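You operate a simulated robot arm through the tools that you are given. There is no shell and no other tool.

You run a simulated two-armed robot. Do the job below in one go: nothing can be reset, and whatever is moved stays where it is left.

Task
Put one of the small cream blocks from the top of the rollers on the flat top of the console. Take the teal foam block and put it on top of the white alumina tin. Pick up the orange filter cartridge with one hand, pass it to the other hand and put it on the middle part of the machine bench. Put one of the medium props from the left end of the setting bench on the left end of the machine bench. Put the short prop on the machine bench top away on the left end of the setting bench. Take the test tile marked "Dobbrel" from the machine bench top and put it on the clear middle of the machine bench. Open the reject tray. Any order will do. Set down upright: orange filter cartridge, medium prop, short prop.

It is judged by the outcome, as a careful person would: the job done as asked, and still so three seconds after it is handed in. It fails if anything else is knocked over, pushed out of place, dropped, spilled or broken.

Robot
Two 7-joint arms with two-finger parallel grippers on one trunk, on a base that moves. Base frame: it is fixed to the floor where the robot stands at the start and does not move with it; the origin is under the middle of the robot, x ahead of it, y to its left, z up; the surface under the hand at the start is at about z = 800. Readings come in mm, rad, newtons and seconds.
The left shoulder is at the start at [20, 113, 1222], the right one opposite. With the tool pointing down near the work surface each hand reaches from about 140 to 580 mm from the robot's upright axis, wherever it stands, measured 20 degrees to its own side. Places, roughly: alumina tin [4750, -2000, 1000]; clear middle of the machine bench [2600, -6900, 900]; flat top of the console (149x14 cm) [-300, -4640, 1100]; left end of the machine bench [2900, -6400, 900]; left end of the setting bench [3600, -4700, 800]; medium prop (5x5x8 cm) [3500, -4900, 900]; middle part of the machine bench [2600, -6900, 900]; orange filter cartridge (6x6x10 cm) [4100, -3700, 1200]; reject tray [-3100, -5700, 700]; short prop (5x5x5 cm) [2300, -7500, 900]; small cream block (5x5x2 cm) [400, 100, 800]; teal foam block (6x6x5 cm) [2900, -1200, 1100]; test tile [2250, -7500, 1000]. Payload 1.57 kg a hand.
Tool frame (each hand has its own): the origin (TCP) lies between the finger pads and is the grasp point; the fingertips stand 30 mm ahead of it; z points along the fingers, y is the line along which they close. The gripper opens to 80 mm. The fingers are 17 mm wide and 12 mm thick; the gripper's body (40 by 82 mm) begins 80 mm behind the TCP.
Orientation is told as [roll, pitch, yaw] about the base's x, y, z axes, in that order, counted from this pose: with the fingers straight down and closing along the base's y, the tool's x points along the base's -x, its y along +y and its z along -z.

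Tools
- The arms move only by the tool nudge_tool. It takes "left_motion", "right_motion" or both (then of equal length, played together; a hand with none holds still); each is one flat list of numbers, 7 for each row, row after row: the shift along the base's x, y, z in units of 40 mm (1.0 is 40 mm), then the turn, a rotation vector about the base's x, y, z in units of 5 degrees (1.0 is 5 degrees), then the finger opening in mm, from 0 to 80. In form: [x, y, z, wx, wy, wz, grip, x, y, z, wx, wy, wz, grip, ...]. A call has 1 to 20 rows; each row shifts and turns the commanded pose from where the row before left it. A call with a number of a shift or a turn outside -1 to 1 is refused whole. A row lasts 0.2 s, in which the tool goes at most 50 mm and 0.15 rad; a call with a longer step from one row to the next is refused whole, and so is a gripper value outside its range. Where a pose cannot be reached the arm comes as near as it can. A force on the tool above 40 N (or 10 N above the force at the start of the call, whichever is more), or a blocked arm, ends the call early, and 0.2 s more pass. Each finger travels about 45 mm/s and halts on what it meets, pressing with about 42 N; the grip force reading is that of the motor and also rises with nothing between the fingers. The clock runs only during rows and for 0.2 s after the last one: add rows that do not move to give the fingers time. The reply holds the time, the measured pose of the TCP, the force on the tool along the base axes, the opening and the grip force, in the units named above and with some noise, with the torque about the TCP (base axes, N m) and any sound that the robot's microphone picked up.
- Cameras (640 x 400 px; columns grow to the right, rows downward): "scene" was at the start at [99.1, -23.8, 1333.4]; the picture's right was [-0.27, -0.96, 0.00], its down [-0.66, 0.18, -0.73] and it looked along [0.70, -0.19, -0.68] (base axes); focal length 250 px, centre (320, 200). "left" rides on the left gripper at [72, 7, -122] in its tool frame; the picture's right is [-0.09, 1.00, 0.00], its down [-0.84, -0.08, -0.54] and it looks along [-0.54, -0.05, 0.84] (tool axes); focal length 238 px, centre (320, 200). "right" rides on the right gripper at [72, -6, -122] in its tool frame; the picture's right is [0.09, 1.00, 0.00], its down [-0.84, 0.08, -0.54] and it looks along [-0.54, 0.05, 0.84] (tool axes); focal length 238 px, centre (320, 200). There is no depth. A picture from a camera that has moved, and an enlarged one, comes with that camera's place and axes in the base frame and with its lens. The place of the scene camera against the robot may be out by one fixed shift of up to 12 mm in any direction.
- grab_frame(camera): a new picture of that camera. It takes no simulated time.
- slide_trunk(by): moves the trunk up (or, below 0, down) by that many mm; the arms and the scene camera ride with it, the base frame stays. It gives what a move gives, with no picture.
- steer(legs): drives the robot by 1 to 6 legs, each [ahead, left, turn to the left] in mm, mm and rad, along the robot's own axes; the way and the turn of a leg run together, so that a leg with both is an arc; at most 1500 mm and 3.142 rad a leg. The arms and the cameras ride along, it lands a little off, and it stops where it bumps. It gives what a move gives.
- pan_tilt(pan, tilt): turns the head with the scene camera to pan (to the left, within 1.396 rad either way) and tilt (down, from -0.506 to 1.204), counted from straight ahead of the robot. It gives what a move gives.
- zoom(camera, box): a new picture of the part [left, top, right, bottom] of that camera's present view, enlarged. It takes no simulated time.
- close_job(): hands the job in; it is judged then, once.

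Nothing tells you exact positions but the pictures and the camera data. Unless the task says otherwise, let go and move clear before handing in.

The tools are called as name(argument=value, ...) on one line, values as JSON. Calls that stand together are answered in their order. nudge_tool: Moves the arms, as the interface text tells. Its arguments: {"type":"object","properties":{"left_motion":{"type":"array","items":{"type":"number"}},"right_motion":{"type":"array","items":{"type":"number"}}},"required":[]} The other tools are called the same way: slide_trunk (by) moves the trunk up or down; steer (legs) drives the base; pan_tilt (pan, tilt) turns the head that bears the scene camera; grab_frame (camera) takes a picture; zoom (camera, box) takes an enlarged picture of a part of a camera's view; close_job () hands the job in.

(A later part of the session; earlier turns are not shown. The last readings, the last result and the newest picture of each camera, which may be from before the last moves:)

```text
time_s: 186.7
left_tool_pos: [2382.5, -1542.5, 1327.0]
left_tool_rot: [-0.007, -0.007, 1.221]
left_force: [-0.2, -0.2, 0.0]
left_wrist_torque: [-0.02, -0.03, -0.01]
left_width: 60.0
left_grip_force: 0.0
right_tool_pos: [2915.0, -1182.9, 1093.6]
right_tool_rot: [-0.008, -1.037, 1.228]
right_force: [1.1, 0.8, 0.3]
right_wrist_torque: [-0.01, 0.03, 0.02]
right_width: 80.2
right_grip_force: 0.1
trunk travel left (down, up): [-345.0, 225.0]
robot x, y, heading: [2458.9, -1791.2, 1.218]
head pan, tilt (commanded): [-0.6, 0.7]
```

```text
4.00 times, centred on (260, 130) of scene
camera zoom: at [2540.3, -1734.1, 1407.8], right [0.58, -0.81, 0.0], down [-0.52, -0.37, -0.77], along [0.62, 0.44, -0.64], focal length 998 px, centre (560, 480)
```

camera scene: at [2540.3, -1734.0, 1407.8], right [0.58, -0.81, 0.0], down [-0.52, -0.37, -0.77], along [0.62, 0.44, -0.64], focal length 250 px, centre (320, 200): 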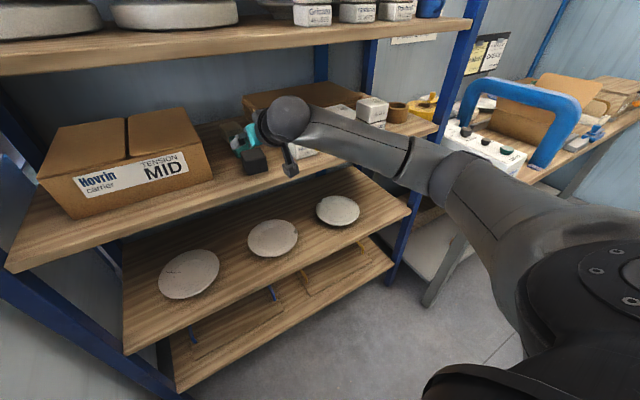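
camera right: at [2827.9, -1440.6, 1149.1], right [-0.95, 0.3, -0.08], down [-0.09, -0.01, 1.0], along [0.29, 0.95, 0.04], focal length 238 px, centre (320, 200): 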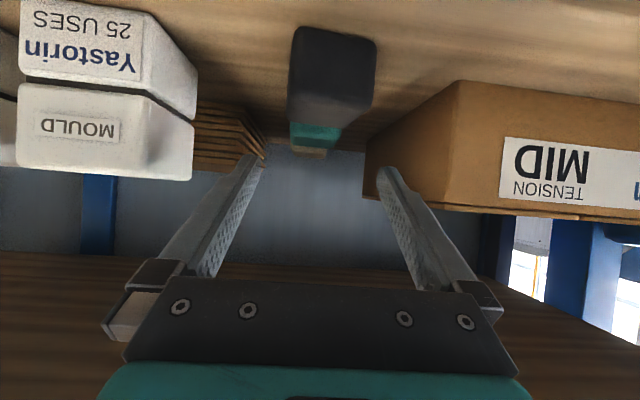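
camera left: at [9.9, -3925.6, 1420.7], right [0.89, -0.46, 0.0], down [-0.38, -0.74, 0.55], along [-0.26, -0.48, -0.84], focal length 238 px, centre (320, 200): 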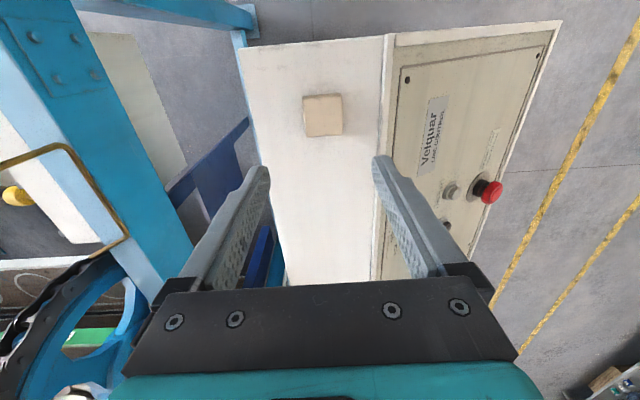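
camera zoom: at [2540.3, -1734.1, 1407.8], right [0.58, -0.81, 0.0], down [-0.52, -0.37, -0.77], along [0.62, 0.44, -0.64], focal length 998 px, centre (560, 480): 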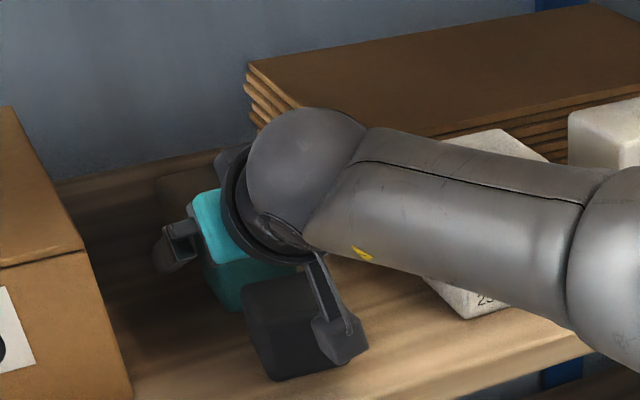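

The wrist camera is just in front of the grey block without touching; block tops are at z ≈ 1094. I go down another 9 mm and close the fingers.

nudge_tool(right_motion=[0, 0, -0.25, 0, 0, 0, 80, 0, 0, 0, 0, 0, 0, 80, 0, 0, 0, 0, 0, 0, 60, 0, 0, 0, 0, 0, 0, 40, 0, 0, 0, 0, 0, 0, 40, 0, 0, 0, 0, 0, 0, 40])

zoom(camera="scene", box=[200, 80, 320, 180])

```text
time_s: 188.1
left_tool_pos: [2381.2, -1541.4, 1327.8]
left_tool_rot: [-0.005, -0.006, 1.223]
left_force: [0.1, -0.2, 0.4]
left_wrist_torque: [-0.02, -0.02, -0.01]
left_width: 60.2
left_grip_force: 0.0
right_tool_pos: [2917.8, -1181.9, 1082.9]
right_tool_rot: [-0.006, -1.037, 1.226]
right_force: [1.0, -0.5, 0.7]
right_wrist_torque: [0.02, -0.04, -0.01]
right_width: 53.3
right_grip_force: 34.5
trunk travel left (down, up): [-345.0, 225.0]
robot x, y, heading: [2459.3, -1791.7, 1.217]
head pan, tilt (commanded): [-0.6, 0.7]
```

```text
4.00 times, centred on (260, 130) of scene
camera zoom: at [2540.4, -1734.2, 1407.8], right [0.58, -0.81, 0.0], down [-0.52, -0.37, -0.76], along [0.62, 0.44, -0.64], focal length 998 px, centre (560, 480)
```

zoom: 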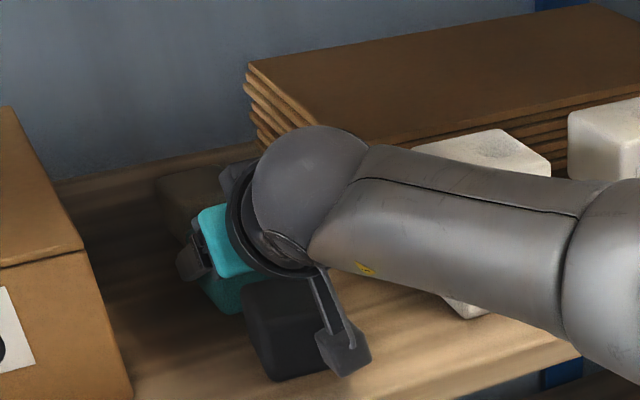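

The foam is gripped (53 mm, still compressing). I hold a moment and lift 60 mm straight up.

nudge_tool(right_motion=[0, 0, 0, 0, 0, 0, 40, 0, 0, 0, 0, 0, 0, 40, 0, 0, 0.4, 0, 0, 0, 40, 0, 0, 0.6, 0, 0, 0, 40, 0, 0, 0.6, 0, 0, 0, 40, 0, 0, 0, 0, 0, 0, 40])

zoom(camera="scene", box=[200, 80, 320, 180])

grab_frame(camera="right")

```text
time_s: 189.5
left_tool_pos: [2381.4, -1541.3, 1328.0]
left_tool_rot: [-0.003, -0.006, 1.222]
left_force: [0.8, 0.0, -0.8]
left_wrist_torque: [0.01, -0.01, 0.01]
left_width: 60.0
left_grip_force: 0.1
right_tool_pos: [2916.0, -1179.4, 1145.0]
right_tool_rot: [-0.009, -1.035, 1.228]
right_force: [0.6, 1.0, 0.5]
right_wrist_torque: [-0.02, -0.02, -0.03]
right_width: 53.4
right_grip_force: 42.1
trunk travel left (down, up): [-345.0, 225.0]
robot x, y, heading: [2457.7, -1788.3, 1.22]
head pan, tilt (commanded): [-0.6, 0.7]
```

```text
4.00 times, centred on (260, 130) of scene
camera zoom: at [2540.5, -1734.1, 1407.8], right [0.58, -0.81, 0.0], down [-0.52, -0.37, -0.76], along [0.62, 0.44, -0.64], focal length 998 px, centre (560, 480)
```

zoom: 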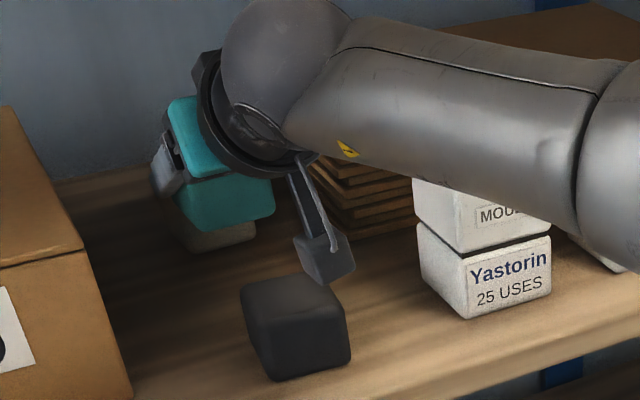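

```text
taken
camera right: at [2872.8, -1315.2, 1145.3], right [-0.95, 0.3, -0.08], down [-0.09, -0.01, 1.0], along [0.29, 0.95, 0.04], focal length 238 px, centre (320, 200)
```

right: 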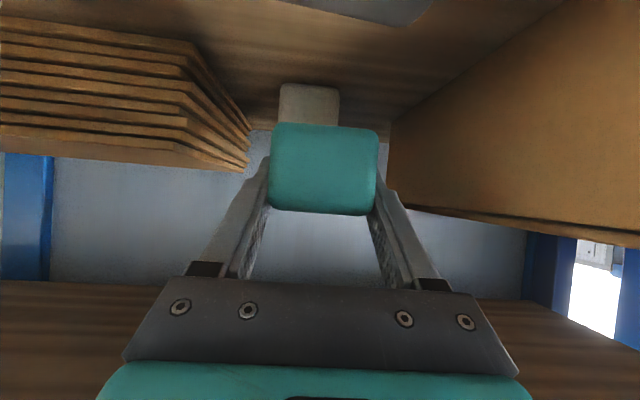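

The teal block is lifted clear of the grey one. I raise a few millimetres more and back out straight.

nudge_tool(right_motion=[0, 0, 0.2, 0, 0, 0, 40, -0.34, -0.9, 0.05, 0, 0, 0, 40, -0.34, -0.9, 0, 0, 0, 0, 40, -0.34, -0.9, 0, 0, 0, 0, 40, -0.34, -0.9, 0, 0, 0, 0, 40, -0.34, -0.9, 0, 0, 0, 0, 40, -0.34, -0.9, 0, 0, 0, 0, 40, 0, 0, 0, 0, 0, 0, 40])

zoom(camera="scene", box=[160, 60, 440, 240])

grab_frame(camera="right")

```text
time_s: 191.3
left_tool_pos: [2381.8, -1540.9, 1328.3]
left_tool_rot: [-0.005, -0.006, 1.221]
left_force: [0.3, -0.4, -0.1]
left_wrist_torque: [-0.01, 0.0, 0.02]
left_width: 60.2
left_grip_force: 0.1
right_tool_pos: [2835.3, -1398.9, 1155.4]
right_tool_rot: [-0.01, -1.038, 1.227]
right_force: [-0.4, -0.2, -0.2]
right_wrist_torque: [0.0, -0.02, 0.01]
right_width: 53.2
right_grip_force: 42.5
trunk travel left (down, up): [-345.0, 225.0]
robot x, y, heading: [2458.9, -1791.9, 1.223]
head pan, tilt (commanded): [-0.6, 0.7]
```

```text
2.22 times, centred on (300, 150) of scene
camera zoom: at [2540.5, -1733.7, 1407.7], right [0.58, -0.81, 0.0], down [-0.52, -0.37, -0.76], along [0.62, 0.44, -0.64], focal length 554 px, centre (364, 311)
```

zoom: 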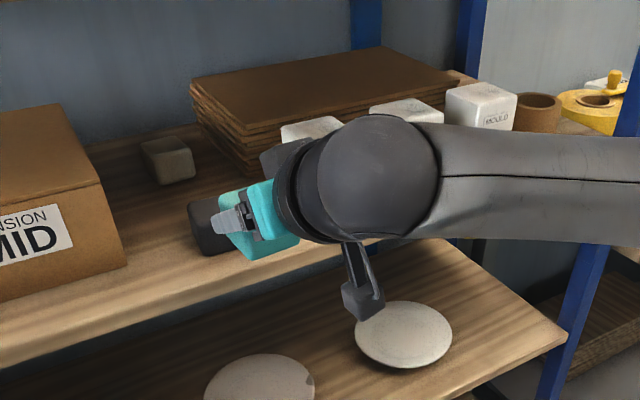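

```text
taken
camera right: at [2791.7, -1534.2, 1155.6], right [-0.95, 0.3, -0.08], down [-0.09, -0.01, 1.0], along [0.3, 0.95, 0.04], focal length 238 px, centre (320, 200)
```

right: 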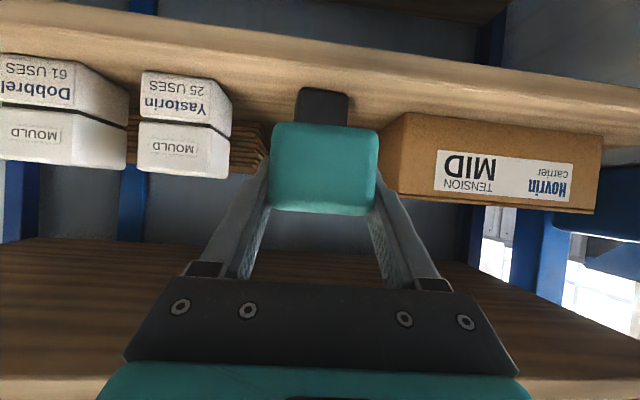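

The block is out. I back away from the shelf and slide to the right towards the packing table with the tin.

steer(legs=[[-480, 0, 0], [0, -1400, 0]])

pan_tilt(pan=-0.5, tilt=0.5)

grab_frame(camera="scene")

pan_tilt(pan=-1.3, tilt=0.4)

grab_frame(camera="scene")

```text
time_s: 200.4
left_tool_pos: [3503.6, -2439.9, 1327.0]
left_tool_rot: [-0.003, -0.007, 1.194]
left_force: [-0.8, -0.4, -0.1]
left_wrist_torque: [-0.02, 0.01, 0.01]
left_width: 60.0
left_grip_force: 0.1
right_tool_pos: [3960.9, -2310.4, 1155.1]
right_tool_rot: [-0.008, -1.036, 1.201]
right_force: [-0.2, -0.3, -1.1]
right_wrist_torque: [-0.01, 0.0, 0.02]
right_width: 53.2
right_grip_force: 41.7
trunk travel left (down, up): [-345.0, 225.0]
robot x, y, heading: [3574.2, -2691.9, 1.192]
head pan, tilt (commanded): [-0.6, 0.7]
```

```text
time_s: 201.1
left_tool_pos: [3503.0, -2439.6, 1326.7]
left_tool_rot: [-0.005, -0.007, 1.195]
left_force: [-0.3, 0.8, -0.1]
left_wrist_torque: [0.02, 0.01, 0.0]
left_width: 59.9
left_grip_force: 0.0
right_tool_pos: [3961.8, -2309.7, 1156.1]
right_tool_rot: [-0.007, -1.037, 1.202]
right_force: [0.4, 0.5, -0.2]
right_wrist_torque: [-0.01, -0.02, 0.01]
right_width: 53.5
right_grip_force: 41.8
trunk travel left (down, up): [-345.0, 225.0]
robot x, y, heading: [3570.9, -2692.4, 1.195]
head pan, tilt (commanded): [-0.499, 0.499]
```

```text
taken
camera scene: at [3656.4, -2625.4, 1425.4], right [0.64, -0.77, 0.0], down [-0.37, -0.31, -0.88], along [0.68, 0.56, -0.48], focal length 250 px, centre (320, 200)
```

scene: 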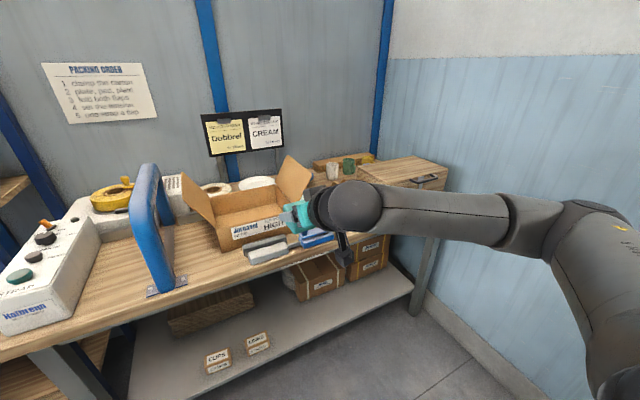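

```text
time_s: 202.2
left_tool_pos: [3503.4, -2439.2, 1328.0]
left_tool_rot: [-0.005, -0.006, 1.194]
left_force: [-0.9, 0.0, 0.0]
left_wrist_torque: [0.02, 0.01, -0.02]
left_width: 60.2
left_grip_force: 0.2
right_tool_pos: [3959.7, -2308.8, 1155.7]
right_tool_rot: [-0.007, -1.037, 1.2]
right_force: [0.2, 0.6, 0.1]
right_wrist_torque: [0.0, -0.01, -0.02]
right_width: 53.5
right_grip_force: 41.9
trunk travel left (down, up): [-345.0, 225.0]
robot x, y, heading: [3574.3, -2686.4, 1.189]
head pan, tilt (commanded): [-1.3, 0.4]
```

```text
taken
camera scene: at [3678.5, -2693.4, 1434.6], right [-0.11, -0.99, 0.0], down [-0.39, 0.04, -0.92], along [0.92, -0.1, -0.39], focal length 250 px, centre (320, 200)
```

scene: 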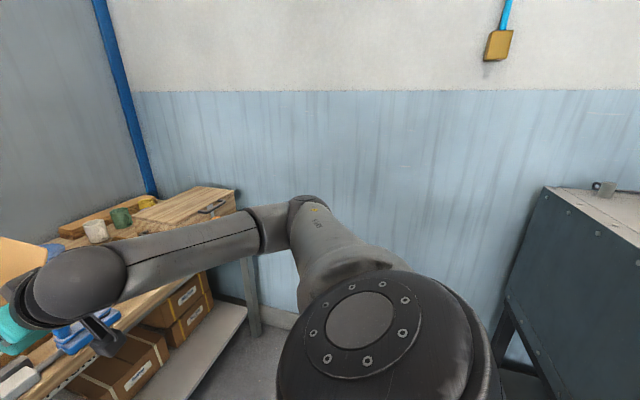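

I see a white, a green and a yellow pot on a wooden tray at the back of the packing table. I zoom in to read them.

zoom(camera="scene", box=[40, 170, 260, 300])

pan_tilt(pan=-0.5, tilt=0.5)

zoom(camera="scene", box=[260, 120, 460, 260])

```text
2.91 times, centred on (150, 235) of scene
camera zoom: at [3678.5, -2693.4, 1434.6], right [-0.11, -0.99, 0.0], down [-0.39, 0.04, -0.92], along [0.92, -0.1, -0.39], focal length 726 px, centre (814, 98)
```

zoom: 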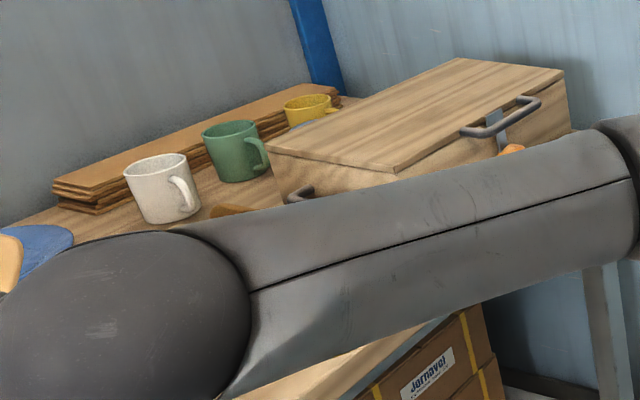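

```text
time_s: 203.4
left_tool_pos: [3502.3, -2439.8, 1328.6]
left_tool_rot: [-0.006, -0.008, 1.194]
left_force: [0.0, 0.2, 0.3]
left_wrist_torque: [-0.03, 0.02, 0.0]
left_width: 59.8
left_grip_force: 0.0
right_tool_pos: [3961.2, -2309.2, 1156.0]
right_tool_rot: [-0.008, -1.037, 1.2]
right_force: [0.4, -0.2, 0.1]
right_wrist_torque: [-0.01, -0.02, -0.02]
right_width: 53.4
right_grip_force: 41.5
trunk travel left (down, up): [-345.0, 225.0]
robot x, y, heading: [3576.3, -2691.3, 1.193]
head pan, tilt (commanded): [-0.499, 0.499]
```

```text
2.86 times, centred on (360, 190) of scene
camera zoom: at [3656.5, -2625.5, 1425.5], right [0.64, -0.77, 0.0], down [-0.37, -0.31, -0.88], along [0.68, 0.56, -0.48], focal length 713 px, centre (206, 229)
```

zoom: 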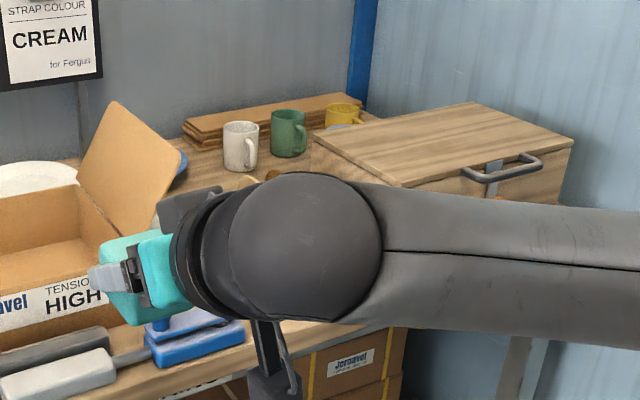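

Those are just mugs; the alumina tin must be further right or hidden behind my arm. I slide further right and look from there.

steer(legs=[[0, -550, 0.03]])

pan_tilt(pan=0.1, tilt=0.4)

grab_frame(camera="scene")

grab_frame(camera="right")

```text
time_s: 206.6
left_tool_pos: [4013.5, -2638.7, 1327.3]
left_tool_rot: [-0.002, -0.008, 1.227]
left_force: [-0.5, -0.6, -0.3]
left_wrist_torque: [0.01, 0.01, 0.0]
left_width: 59.8
left_grip_force: 0.0
right_tool_pos: [4466.2, -2492.5, 1156.4]
right_tool_rot: [-0.008, -1.037, 1.233]
right_force: [0.4, 0.1, 0.1]
right_wrist_torque: [0.0, 0.01, 0.0]
right_width: 53.4
right_grip_force: 41.2
trunk travel left (down, up): [-345.0, 225.0]
robot x, y, heading: [4093.8, -2891.0, 1.223]
head pan, tilt (commanded): [-0.499, 0.499]
```

```text
time_s: 207.6
left_tool_pos: [4013.4, -2637.6, 1326.9]
left_tool_rot: [-0.006, -0.007, 1.227]
left_force: [0.6, 0.1, 0.7]
left_wrist_torque: [0.01, -0.01, -0.01]
left_width: 59.9
left_grip_force: 0.1
right_tool_pos: [4465.5, -2493.2, 1156.1]
right_tool_rot: [-0.007, -1.036, 1.233]
right_force: [-0.2, 0.6, 0.7]
right_wrist_torque: [0.0, 0.02, -0.02]
right_width: 53.3
right_grip_force: 42.1
trunk travel left (down, up): [-345.0, 225.0]
robot x, y, heading: [4090.8, -2889.3, 1.225]
head pan, tilt (commanded): [0.099, 0.4]
```

```text
taken
camera scene: at [4126.6, -2789.4, 1434.6], right [0.97, -0.24, 0.0], down [-0.09, -0.38, -0.92], along [0.22, 0.89, -0.39], focal length 250 px, centre (320, 200)
```

scene: 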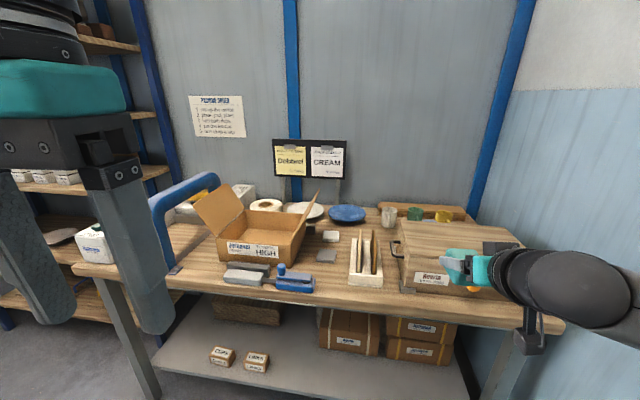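

```text
taken
camera right: at [4423.0, -2627.9, 1155.6], right [-0.95, 0.29, -0.08], down [-0.09, -0.01, 1.0], along [0.29, 0.96, 0.04], focal length 238 px, centre (320, 200)
```

right: 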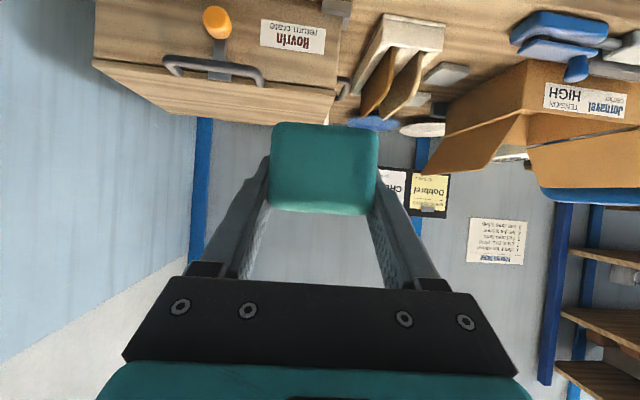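

I zoom in on the mugs and the chest area, where the tin is supposed to be.

zoom(camera="scene", box=[360, 190, 500, 270])

zoom(camera="scene", box=[130, 160, 370, 300])

```text
4.57 times, centred on (430, 230) of scene
camera zoom: at [4126.6, -2789.4, 1434.6], right [0.97, -0.24, 0.0], down [-0.09, -0.38, -0.92], along [0.22, 0.89, -0.39], focal length 1141 px, centre (-183, 63)
```

zoom: 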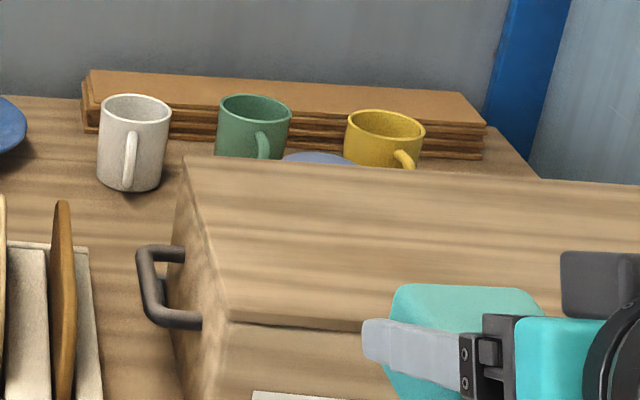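

```text
2.67 times, centred on (250, 230) of scene
camera zoom: at [4126.6, -2789.4, 1434.6], right [0.97, -0.24, 0.0], down [-0.09, -0.38, -0.92], along [0.22, 0.89, -0.39], focal length 665 px, centre (507, 120)
```

zoom: 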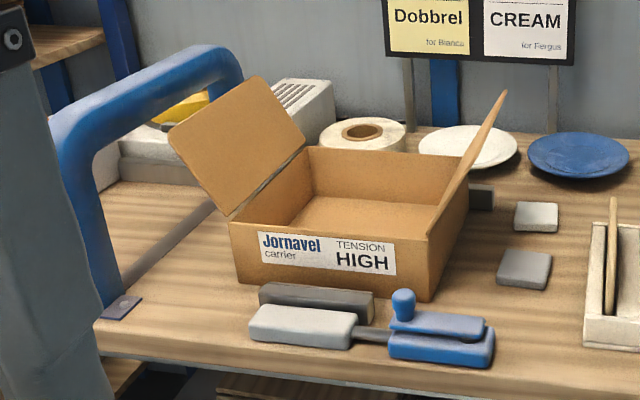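

The tin seems to be hidden behind the wooden crate (only a bit of a disc shows between the mugs). I raise the trunk to look over the crate.

slide_trunk(by=220)

steer(legs=[[120, 0, 0]])

pan_tilt(pan=-0.2, tilt=0.6)

grab_frame(camera="scene")

zoom(camera="scene", box=[320, 130, 480, 230])

```text
time_s: 209.9
left_tool_pos: [4012.8, -2637.3, 1546.7]
left_tool_rot: [-0.005, -0.007, 1.226]
left_force: [-0.1, 0.3, 0.1]
left_wrist_torque: [0.0, 0.01, 0.01]
left_width: 60.4
left_grip_force: 0.2
right_tool_pos: [4465.4, -2492.4, 1374.0]
right_tool_rot: [-0.006, -1.036, 1.233]
right_force: [0.0, -1.6, 0.1]
right_wrist_torque: [-0.04, 0.01, -0.01]
right_width: 53.4
right_grip_force: 42.2
trunk travel left (down, up): [-565.0, 5.0]
robot x, y, heading: [4087.0, -2891.9, 1.223]
head pan, tilt (commanded): [0.099, 0.4]
```

```text
time_s: 211.1
left_tool_pos: [4053.3, -2525.4, 1548.2]
left_tool_rot: [-0.006, -0.007, 1.225]
left_force: [0.9, 0.3, 0.1]
left_wrist_torque: [0.01, 0.03, 0.01]
left_width: 60.1
left_grip_force: 0.0
right_tool_pos: [4505.1, -2381.2, 1375.7]
right_tool_rot: [-0.006, -1.036, 1.233]
right_force: [-0.5, -0.3, -0.4]
right_wrist_torque: [0.02, -0.01, -0.04]
right_width: 53.4
right_grip_force: 41.6
trunk travel left (down, up): [-565.0, 5.0]
robot x, y, heading: [4129.5, -2774.6, 1.225]
head pan, tilt (commanded): [0.099, 0.4]
```

```text
time_s: 211.9
left_tool_pos: [4051.7, -2527.0, 1547.9]
left_tool_rot: [-0.006, -0.008, 1.227]
left_force: [-0.3, -0.3, -0.9]
left_wrist_torque: [0.07, -0.04, 0.0]
left_width: 60.0
left_grip_force: 0.1
right_tool_pos: [4506.5, -2381.1, 1376.3]
right_tool_rot: [-0.007, -1.037, 1.234]
right_force: [0.5, -0.9, 0.6]
right_wrist_torque: [-0.02, -0.02, 0.01]
right_width: 53.4
right_grip_force: 42.4
trunk travel left (down, up): [-565.0, 5.0]
robot x, y, heading: [4132.1, -2774.4, 1.227]
head pan, tilt (commanded): [-0.201, 0.6]
```

```text
taken
camera scene: at [4189.9, -2691.8, 1636.5], right [0.86, -0.52, 0.0], down [-0.29, -0.48, -0.83], along [0.43, 0.71, -0.56], focal length 250 px, centre (320, 200)
```

scene: 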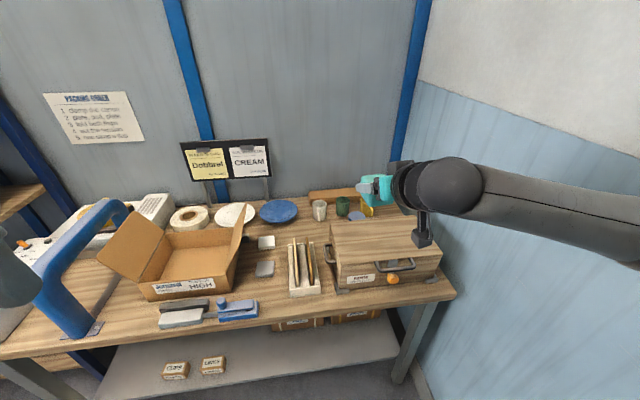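

```text
4.00 times, centred on (400, 180) of scene
camera zoom: at [4189.9, -2691.8, 1636.5], right [0.86, -0.52, 0.0], down [-0.29, -0.48, -0.83], along [0.43, 0.71, -0.56], focal length 998 px, centre (0, 280)
```

zoom: 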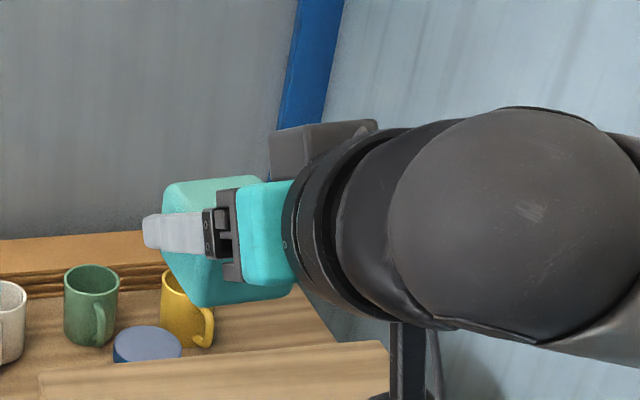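

There is a round tin with a bluish lid behind the crate, but my arm hides the rest. I check with the wrist camera and move the arm aside a bit.

grab_frame(camera="right")

nudge_tool(right_motion=[-0.9, 0.3, 0, 0, 0, 0, 40, -0.9, 0.3, 0, 0, 0, 0, 40, -0.9, 0.3, 0, 0, 0, 0, 40, -0.9, 0.3, 0, 0, 0, 0, 40, -0.9, 0.3, 0, 0, 0, 0, 40, 0, 0, 0, 0, 0, 0, 40])

grab_frame(camera="scene")

zoom(camera="scene", box=[300, 150, 480, 270])

```text
taken
camera right: at [4463.1, -2516.0, 1375.8], right [-0.95, 0.29, -0.08], down [-0.09, -0.01, 1.0], along [0.29, 0.96, 0.04], focal length 238 px, centre (320, 200)
```

right: 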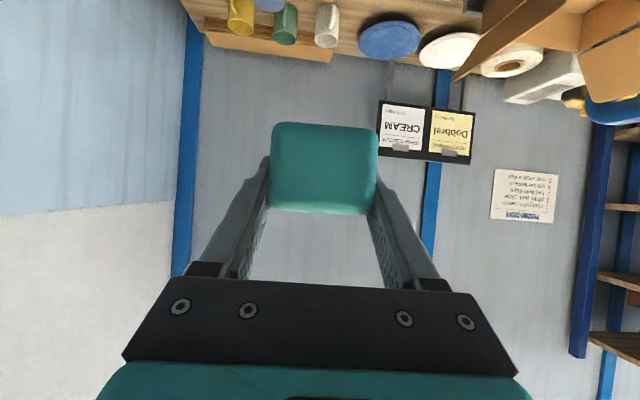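

```text
time_s: 213.3
left_tool_pos: [4053.8, -2526.0, 1546.8]
left_tool_rot: [-0.004, -0.008, 1.227]
left_force: [0.0, 0.3, -0.2]
left_wrist_torque: [0.0, 0.02, 0.02]
left_width: 60.3
left_grip_force: 0.1
right_tool_pos: [4325.6, -2322.5, 1376.2]
right_tool_rot: [-0.009, -1.037, 1.233]
right_force: [-0.1, 0.4, 0.7]
right_wrist_torque: [-0.05, -0.03, 0.01]
right_width: 53.5
right_grip_force: 41.8
trunk travel left (down, up): [-565.0, 5.0]
robot x, y, heading: [4132.3, -2773.2, 1.225]
head pan, tilt (commanded): [-0.201, 0.6]
```

```text
taken
camera scene: at [4191.3, -2691.9, 1636.4], right [0.85, -0.52, 0.0], down [-0.29, -0.48, -0.83], along [0.43, 0.71, -0.56], focal length 250 px, centre (320, 200)
```

scene: 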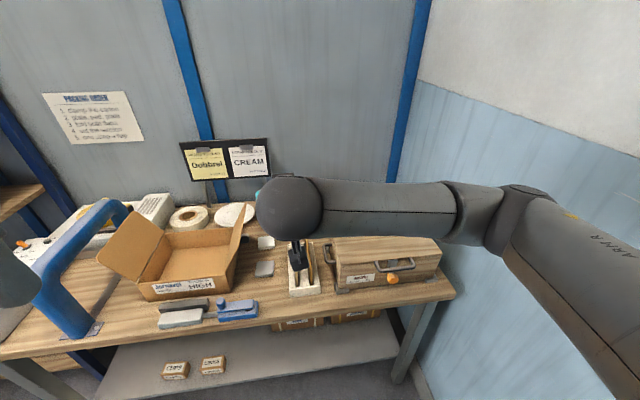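

```text
3.33 times, centred on (390, 210) of scene
camera zoom: at [4191.3, -2691.9, 1636.4], right [0.85, -0.52, 0.0], down [-0.29, -0.48, -0.83], along [0.43, 0.71, -0.56], focal length 832 px, centre (87, 167)
```

zoom: 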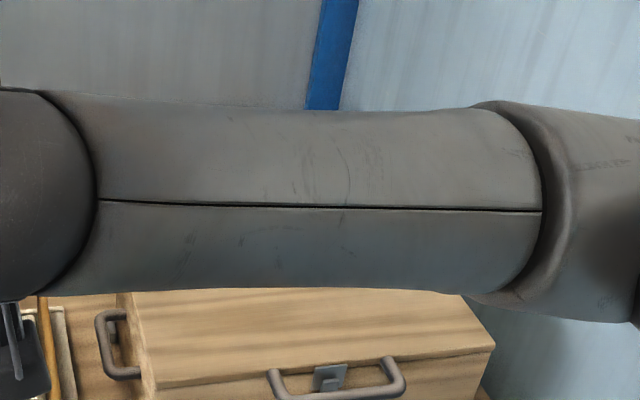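

My forearm blocks the view. I bring the hand back and pitch it further down so that its own camera looks behind the crate.

nudge_tool(right_motion=[0.9, -0.3, 0, 0, 0, 0, 40, 0.9, -0.3, 0, 0, 0, 0, 40, 0.9, -0.3, 0, -0.941, 0.339, 0, 40, 0.9, -0.3, 0, -0.941, 0.339, 0, 40, 0.9, -0.3, 0, -0.941, 0.339, 0, 40, 0, 0, 0, -0.941, 0.339, 0, 40, 0, 0, 0, -0.941, 0.339, 0, 40, 0, 0, 0, -0.941, 0.339, 0, 40, 0, 0, 0, 0, 0, 0, 40])

grab_frame(camera="right")

grab_frame(camera="scene")

```text
time_s: 215.3
left_tool_pos: [4054.5, -2525.3, 1547.8]
left_tool_rot: [-0.005, -0.007, 1.227]
left_force: [-0.3, 0.1, 0.6]
left_wrist_torque: [-0.02, 0.03, -0.02]
left_width: 59.9
left_grip_force: 0.0
right_tool_pos: [4506.3, -2381.7, 1375.4]
right_tool_rot: [-0.001, -0.51, 1.231]
right_force: [0.3, 0.2, 0.1]
right_wrist_torque: [-0.01, 0.01, 0.0]
right_width: 53.4
right_grip_force: 42.0
trunk travel left (down, up): [-565.0, 5.0]
robot x, y, heading: [4132.0, -2775.1, 1.228]
head pan, tilt (commanded): [-0.201, 0.6]
```

```text
taken
camera right: at [4470.2, -2498.6, 1446.8], right [-0.97, 0.26, -0.05], down [0.08, 0.46, 0.88], along [0.25, 0.85, -0.47], focal length 238 px, centre (320, 200)
```

right: 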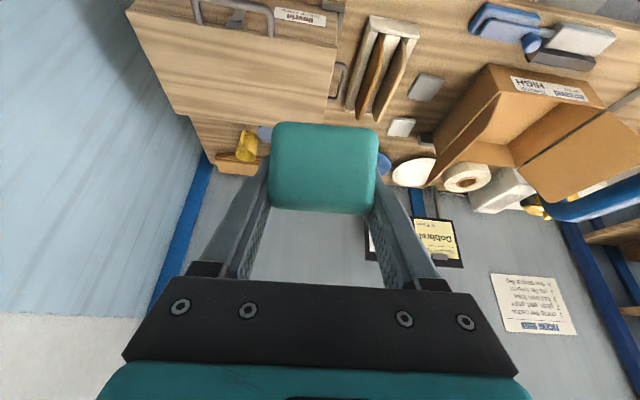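

```text
taken
camera scene: at [4190.3, -2691.6, 1636.4], right [0.85, -0.52, 0.0], down [-0.29, -0.48, -0.83], along [0.43, 0.71, -0.56], focal length 250 px, centre (320, 200)
```

scene: 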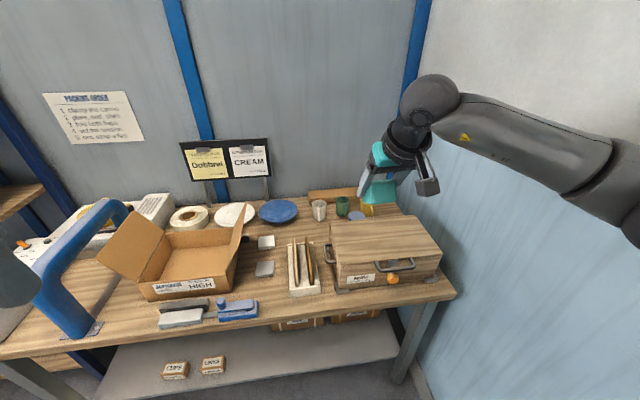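

The bluish-lidded round tin stands alone behind the crate's left part. I zoom on it.

zoom(camera="scene", box=[300, 180, 400, 240])

zoom(camera="right", box=[200, 80, 360, 180])

```text
6.40 times, centred on (350, 210) of scene
camera zoom: at [4190.3, -2691.6, 1636.4], right [0.85, -0.52, 0.0], down [-0.29, -0.48, -0.83], along [0.43, 0.71, -0.56], focal length 1597 px, centre (128, 136)
```

zoom: 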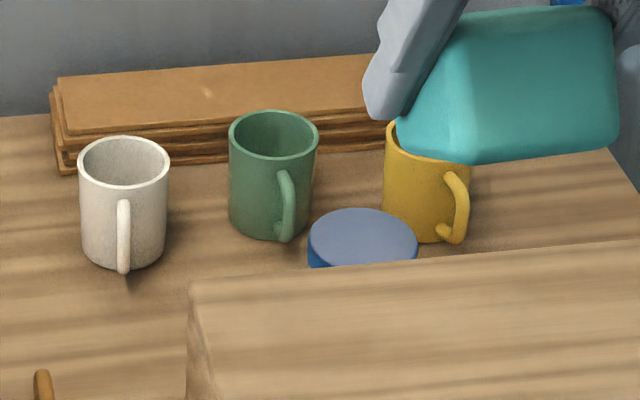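

```text
4.00 times, centred on (280, 130) of right
camera zoom: at [4470.2, -2498.6, 1446.8], right [-0.97, 0.26, -0.05], down [0.08, 0.46, 0.88], along [0.25, 0.85, -0.47], focal length 953 px, centre (480, 480)
```

zoom: 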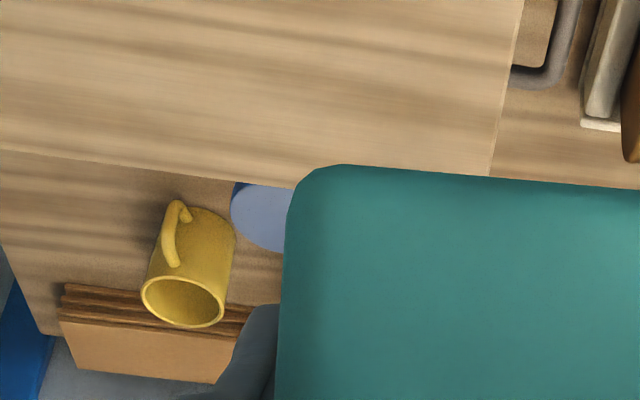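

This is the tin (its top near [4780, -2020], z ≈ 950–980), standing low behind the crate. I will first set the foam on the crate's flat lid, then regrip it from above. I pitch the hand back, lower the trunk and drive closer.

nudge_tool(right_motion=[0, 0, 0, 0.941, -0.339, 0, 40, 0, 0, 0, 0.941, -0.339, 0, 40, 0, 0, 0, 0.941, -0.339, 0, 40, 0, 0, 0, 0.941, -0.339, 0, 40, 0, 0, 0, 0.941, -0.339, 0, 40, 0, 0, 0, 0.941, -0.339, 0, 40, 0, 0, 0, 0, 0, 0, 40])

slide_trunk(by=-230)

steer(legs=[[140, -120, 0]])

grab_frame(camera="scene")

grab_frame(camera="right")

```text
time_s: 216.9
left_tool_pos: [4053.4, -2526.4, 1546.8]
left_tool_rot: [-0.006, -0.007, 1.227]
left_force: [-0.7, -0.7, 0.0]
left_wrist_torque: [0.02, 0.01, 0.0]
left_width: 60.0
left_grip_force: 0.0
right_tool_pos: [4506.9, -2379.8, 1376.2]
right_tool_rot: [-0.008, -1.035, 1.234]
right_force: [0.2, 0.1, 0.3]
right_wrist_torque: [0.01, -0.01, -0.03]
right_width: 53.4
right_grip_force: 41.6
trunk travel left (down, up): [-565.0, 5.0]
robot x, y, heading: [4131.7, -2774.6, 1.221]
head pan, tilt (commanded): [-0.201, 0.6]
```

```text
time_s: 219.4
left_tool_pos: [4053.6, -2524.0, 1317.9]
left_tool_rot: [-0.006, -0.008, 1.226]
left_force: [0.5, 1.0, 0.4]
left_wrist_torque: [0.01, 0.01, -0.01]
left_width: 60.0
left_grip_force: 0.1
right_tool_pos: [4506.2, -2381.2, 1144.9]
right_tool_rot: [-0.006, -1.038, 1.234]
right_force: [0.1, -0.3, -0.4]
right_wrist_torque: [0.0, 0.01, 0.01]
right_width: 53.3
right_grip_force: 42.2
trunk travel left (down, up): [-335.0, 235.0]
robot x, y, heading: [4131.1, -2771.9, 1.229]
head pan, tilt (commanded): [-0.201, 0.6]
```

```text
time_s: 220.9
left_tool_pos: [4213.7, -2436.4, 1317.0]
left_tool_rot: [-0.003, -0.007, 1.228]
left_force: [-0.2, -0.8, -0.8]
left_wrist_torque: [-0.01, 0.02, 0.02]
left_width: 60.0
left_grip_force: 0.1
right_tool_pos: [4667.4, -2291.2, 1144.9]
right_tool_rot: [-0.007, -1.036, 1.233]
right_force: [-0.4, -0.2, -0.2]
right_wrist_torque: [0.0, 0.02, -0.03]
right_width: 53.5
right_grip_force: 42.4
trunk travel left (down, up): [-335.0, 235.0]
robot x, y, heading: [4292.7, -2685.0, 1.226]
head pan, tilt (commanded): [-0.201, 0.6]
```

```text
taken
camera scene: at [4351.1, -2601.2, 1406.3], right [0.85, -0.52, 0.0], down [-0.29, -0.48, -0.82], along [0.43, 0.7, -0.57], focal length 250 px, centre (320, 200)
```

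scene: 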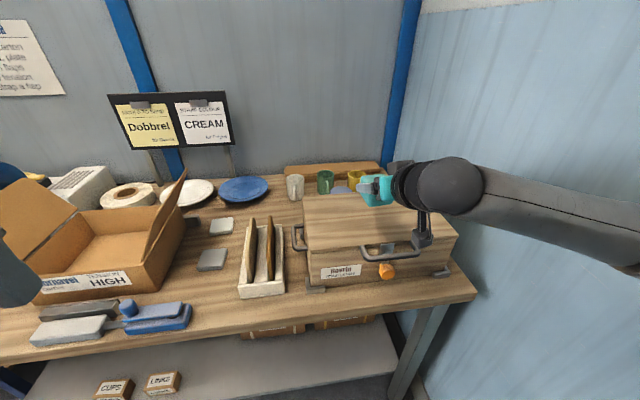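

```text
taken
camera right: at [4624.3, -2426.3, 1145.1], right [-0.95, 0.29, -0.08], down [-0.09, -0.01, 1.0], along [0.29, 0.96, 0.04], focal length 238 px, centre (320, 200)
```

right: 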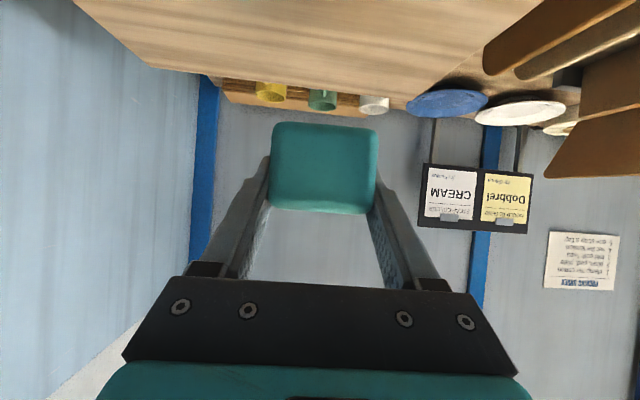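

The foam is near the crate lid. I move it forward over the lid's middle and lower it in stages.

nudge_tool(right_motion=[0.27, 0.75, 0, 0, 0, 0, 40, 0.27, 0.75, 0, 0, 0, 0, 40, 0.27, 0.75, -0.4, 0, 0, 0, 40, 0, 0, -0.8, 0, 0, 0, 40, 0, 0, -0.8, 0, 0, 0, 40, 0, 0, -0.3, 0, 0, 0, 40, 0, 0, 0, 0, 0, 0, 40])

zoom(camera="scene", box=[280, 150, 480, 290])

```text
time_s: 222.5
left_tool_pos: [4213.5, -2435.3, 1316.8]
left_tool_rot: [-0.006, -0.007, 1.227]
left_force: [-0.4, 0.8, 0.6]
left_wrist_torque: [-0.02, 0.0, -0.03]
left_width: 60.1
left_grip_force: 0.1
right_tool_pos: [4699.4, -2200.3, 1055.3]
right_tool_rot: [-0.007, -1.035, 1.23]
right_force: [1.0, -0.4, -1.3]
right_wrist_torque: [0.0, 0.0, -0.01]
right_width: 53.6
right_grip_force: 41.8
trunk travel left (down, up): [-335.0, 235.0]
robot x, y, heading: [4290.3, -2684.1, 1.227]
head pan, tilt (commanded): [-0.201, 0.6]
```

```text
2.86 times, centred on (380, 220) of scene
camera zoom: at [4350.2, -2601.6, 1406.4], right [0.85, -0.52, 0.0], down [-0.29, -0.48, -0.83], along [0.43, 0.7, -0.56], focal length 713 px, centre (149, 143)
```

zoom: 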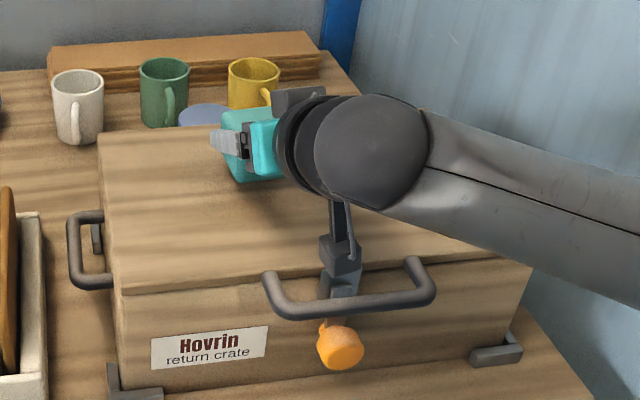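

Just above the lid. I lower in 4 mm steps to feel contact.

nudge_tool(right_motion=[0, 0, -0.15, 0, 0, 0, 40, 0, 0, -0.1, 0, 0, 0, 40, 0, 0, 0, 0, 0, 0, 40])

nudge_tool(right_motion=[0, 0, -0.1, 0, 0, 0, 40, 0, 0, 0, 0, 0, 0, 40])

nudge_tool(right_motion=[0, 0, -0.1, 0, 0, 0, 40, 0, 0, 0, 0, 0, 0, 40])

```text
time_s: 223.3
left_tool_pos: [4213.3, -2436.7, 1317.8]
left_tool_rot: [-0.004, -0.007, 1.227]
left_force: [0.5, 0.2, -0.8]
left_wrist_torque: [0.01, 0.0, -0.01]
left_width: 60.4
left_grip_force: 0.0
right_tool_pos: [4699.1, -2200.7, 1044.4]
right_tool_rot: [-0.008, -1.036, 1.233]
right_force: [-0.3, 0.0, -0.2]
right_wrist_torque: [-0.01, 0.03, -0.04]
right_width: 53.3
right_grip_force: 42.0
trunk travel left (down, up): [-335.0, 235.0]
robot x, y, heading: [4294.7, -2683.3, 1.22]
head pan, tilt (commanded): [-0.201, 0.6]
```

```text
time_s: 223.9
left_tool_pos: [4213.1, -2436.2, 1317.4]
left_tool_rot: [-0.004, -0.007, 1.226]
left_force: [0.4, -0.1, 1.2]
left_wrist_torque: [0.01, 0.0, -0.02]
left_width: 59.6
left_grip_force: 0.1
right_tool_pos: [4699.0, -2202.1, 1040.2]
right_tool_rot: [-0.008, -1.035, 1.235]
right_force: [1.0, -0.1, 0.3]
right_wrist_torque: [0.0, 0.0, 0.01]
right_width: 53.5
right_grip_force: 41.9
trunk travel left (down, up): [-335.0, 235.0]
robot x, y, heading: [4290.4, -2678.8, 1.226]
head pan, tilt (commanded): [-0.201, 0.6]
```

```text
time_s: 224.5
left_tool_pos: [4213.2, -2435.5, 1319.1]
left_tool_rot: [-0.006, -0.005, 1.228]
left_force: [0.4, 0.5, -0.2]
left_wrist_torque: [0.0, 0.04, -0.05]
left_width: 60.0
left_grip_force: 0.0
right_tool_pos: [4698.4, -2200.2, 1036.7]
right_tool_rot: [-0.007, -1.039, 1.233]
right_force: [1.1, -0.3, 3.7]
right_wrist_torque: [0.03, 0.03, 0.0]
right_width: 53.5
right_grip_force: 42.4
trunk travel left (down, up): [-335.0, 235.0]
robot x, y, heading: [4289.5, -2680.3, 1.224]
head pan, tilt (commanded): [-0.201, 0.6]
```

Light contact: the foam is on the lid. I open, rise straight up and pitch the hand steeper for regripping.

nudge_tool(right_motion=[0, 0, -0.05, 0, 0, 0, 40, 0, 0, 0, 0, 0, 0, 60, 0, 0, 0, 0, 0, 0, 80, 0, 0, 0, 0, 0, 0, 80, 0, 0, 0.5, 0, 0, 0, 80, 0, 0, 1, 0, 0, 0, 80, 0, 0, 1, 0, 0, 0, 80, 0, 0, 1, -0.941, 0.339, 0, 80, 0, 0, 0.5, -0.941, 0.339, 0, 80, 0, 0, 0, -0.941, 0.339, 0, 80, 0, 0, 0, -0.941, 0.339, 0, 80, 0, 0, 0, -0.941, 0.339, 0, 80, 0, 0, 0, -0.941, 0.339, 0, 80, 0, 0, 0, 0, 0, 0, 80])

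grab_frame(camera="right")

grab_frame(camera="scene")

```text
time_s: 227.5
left_tool_pos: [4213.8, -2435.5, 1317.4]
left_tool_rot: [-0.006, -0.008, 1.227]
left_force: [-0.2, 0.1, -0.1]
left_wrist_torque: [-0.01, -0.03, 0.02]
left_width: 59.9
left_grip_force: 0.0
right_tool_pos: [4698.2, -2201.5, 1192.8]
right_tool_rot: [-0.004, -0.512, 1.23]
right_force: [0.8, 0.0, -0.2]
right_wrist_torque: [0.03, -0.03, -0.01]
right_width: 80.0
right_grip_force: 0.1
trunk travel left (down, up): [-335.0, 235.0]
robot x, y, heading: [4288.8, -2681.0, 1.222]
head pan, tilt (commanded): [-0.201, 0.6]
```

```text
taken
camera right: at [4662.6, -2318.3, 1264.4], right [-0.96, 0.26, -0.05], down [0.08, 0.46, 0.88], along [0.25, 0.85, -0.47], focal length 238 px, centre (320, 200)
```

right: 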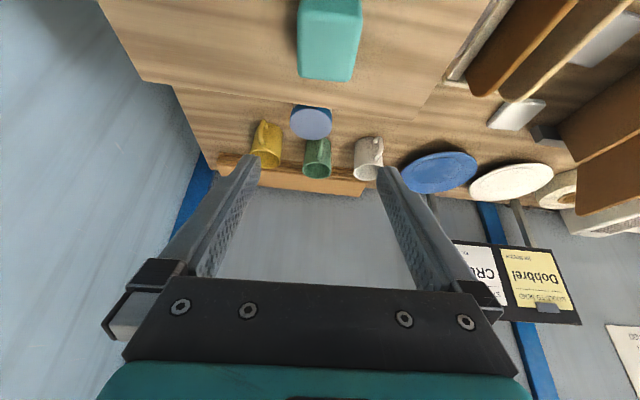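

```text
taken
camera scene: at [4350.3, -2601.9, 1406.4], right [0.85, -0.52, 0.0], down [-0.29, -0.48, -0.83], along [0.43, 0.71, -0.56], focal length 250 px, centre (320, 200)
```

scene: 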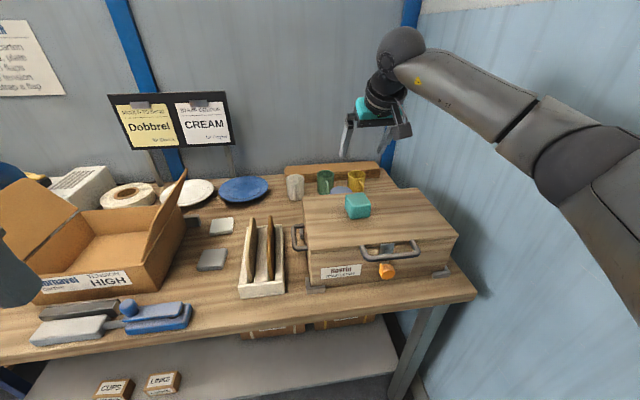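

The foam sits on the lid and the wrist camera now sees the tin behind the crate. I zoom to see the tin better.

zoom(camera="right", box=[240, 60, 400, 180])

zoom(camera="scene", box=[280, 150, 400, 230])

```text
3.33 times, centred on (320, 120) of right
camera zoom: at [4662.6, -2318.3, 1264.4], right [-0.96, 0.26, -0.05], down [0.08, 0.46, 0.88], along [0.25, 0.85, -0.47], focal length 794 px, centre (320, 467)
```

zoom: 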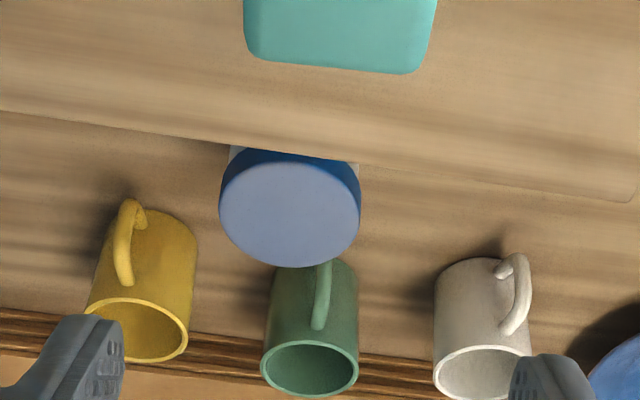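

```text
5.00 times, centred on (340, 190) of scene
camera zoom: at [4350.3, -2601.9, 1406.4], right [0.85, -0.52, 0.0], down [-0.29, -0.48, -0.83], along [0.43, 0.71, -0.56], focal length 1248 px, centre (220, 250)
```

zoom: 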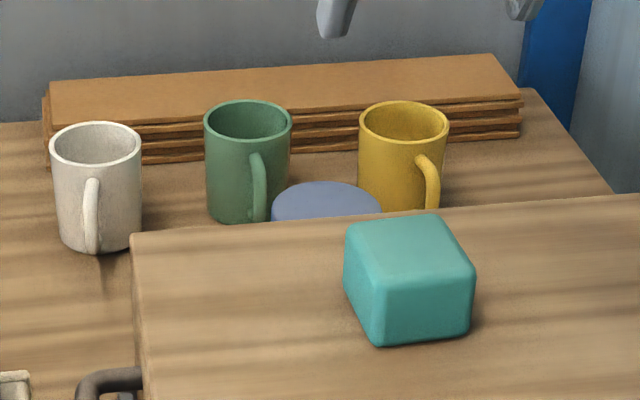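

It is a white tin with a blue lid: lid centre about [4763, -2053, 977]. I drive 150 mm closer so that both the foam and the tin are within reach of the steeper hand.

steer(legs=[[150, 0, 0]])

nudge_tool(right_motion=[-0.35, -0.95, 0, 0, 0, 0, 80, -0.35, -0.95, 0, 0, 0, 0, 80, -0.35, -0.95, 0, 0, 0, 0, 80, -0.3, -0.7, 0, 0, 0, 0, 80, 0, 0, 0, 0, 0, 0, 80])

grab_frame(camera="right")

grab_frame(camera="scene")

```text
time_s: 228.9
left_tool_pos: [4266.7, -2290.4, 1317.8]
left_tool_rot: [-0.004, -0.007, 1.226]
left_force: [-0.4, -0.6, 0.1]
left_wrist_torque: [-0.02, 0.03, -0.01]
left_width: 59.9
left_grip_force: 0.0
right_tool_pos: [4752.7, -2056.2, 1193.3]
right_tool_rot: [-0.003, -0.511, 1.227]
right_force: [0.1, -0.1, -0.2]
right_wrist_torque: [0.02, 0.02, -0.01]
right_width: 80.0
right_grip_force: 0.1
trunk travel left (down, up): [-335.0, 235.0]
robot x, y, heading: [4343.4, -2535.7, 1.222]
head pan, tilt (commanded): [-0.201, 0.6]
```

```text
time_s: 230.1
left_tool_pos: [4267.4, -2291.9, 1317.3]
left_tool_rot: [-0.005, -0.006, 1.224]
left_force: [-0.1, 0.1, 0.2]
left_wrist_torque: [0.0, -0.02, 0.05]
left_width: 60.1
left_grip_force: 0.0
right_tool_pos: [4698.1, -2199.3, 1192.0]
right_tool_rot: [-0.003, -0.51, 1.227]
right_force: [-0.4, 0.2, 0.6]
right_wrist_torque: [-0.01, -0.01, 0.02]
right_width: 80.0
right_grip_force: 0.1
trunk travel left (down, up): [-335.0, 235.0]
robot x, y, heading: [4340.9, -2540.4, 1.224]
head pan, tilt (commanded): [-0.201, 0.6]
```

```text
taken
camera right: at [4661.1, -2316.7, 1262.5], right [-0.96, 0.26, -0.05], down [0.08, 0.46, 0.88], along [0.25, 0.85, -0.47], focal length 238 px, centre (320, 200)
```

right: 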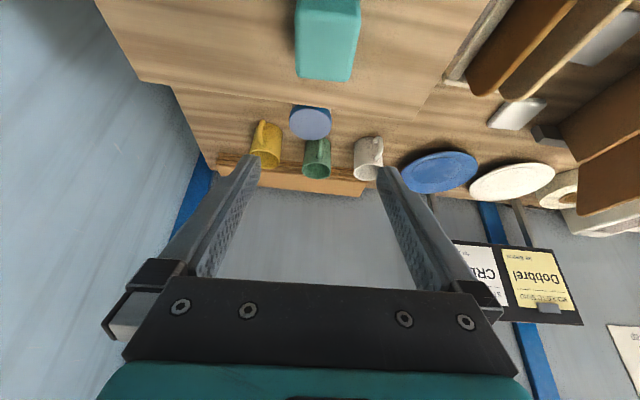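

```text
taken
camera scene: at [4402.7, -2456.8, 1406.4], right [0.85, -0.52, 0.0], down [-0.29, -0.48, -0.82], along [0.43, 0.7, -0.57], focal length 250 px, centre (320, 200)
```

scene: 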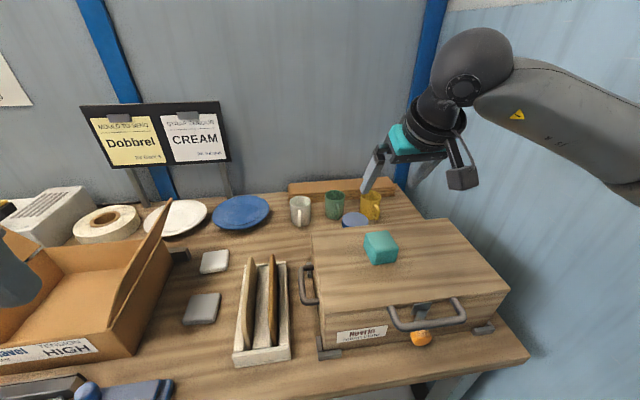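

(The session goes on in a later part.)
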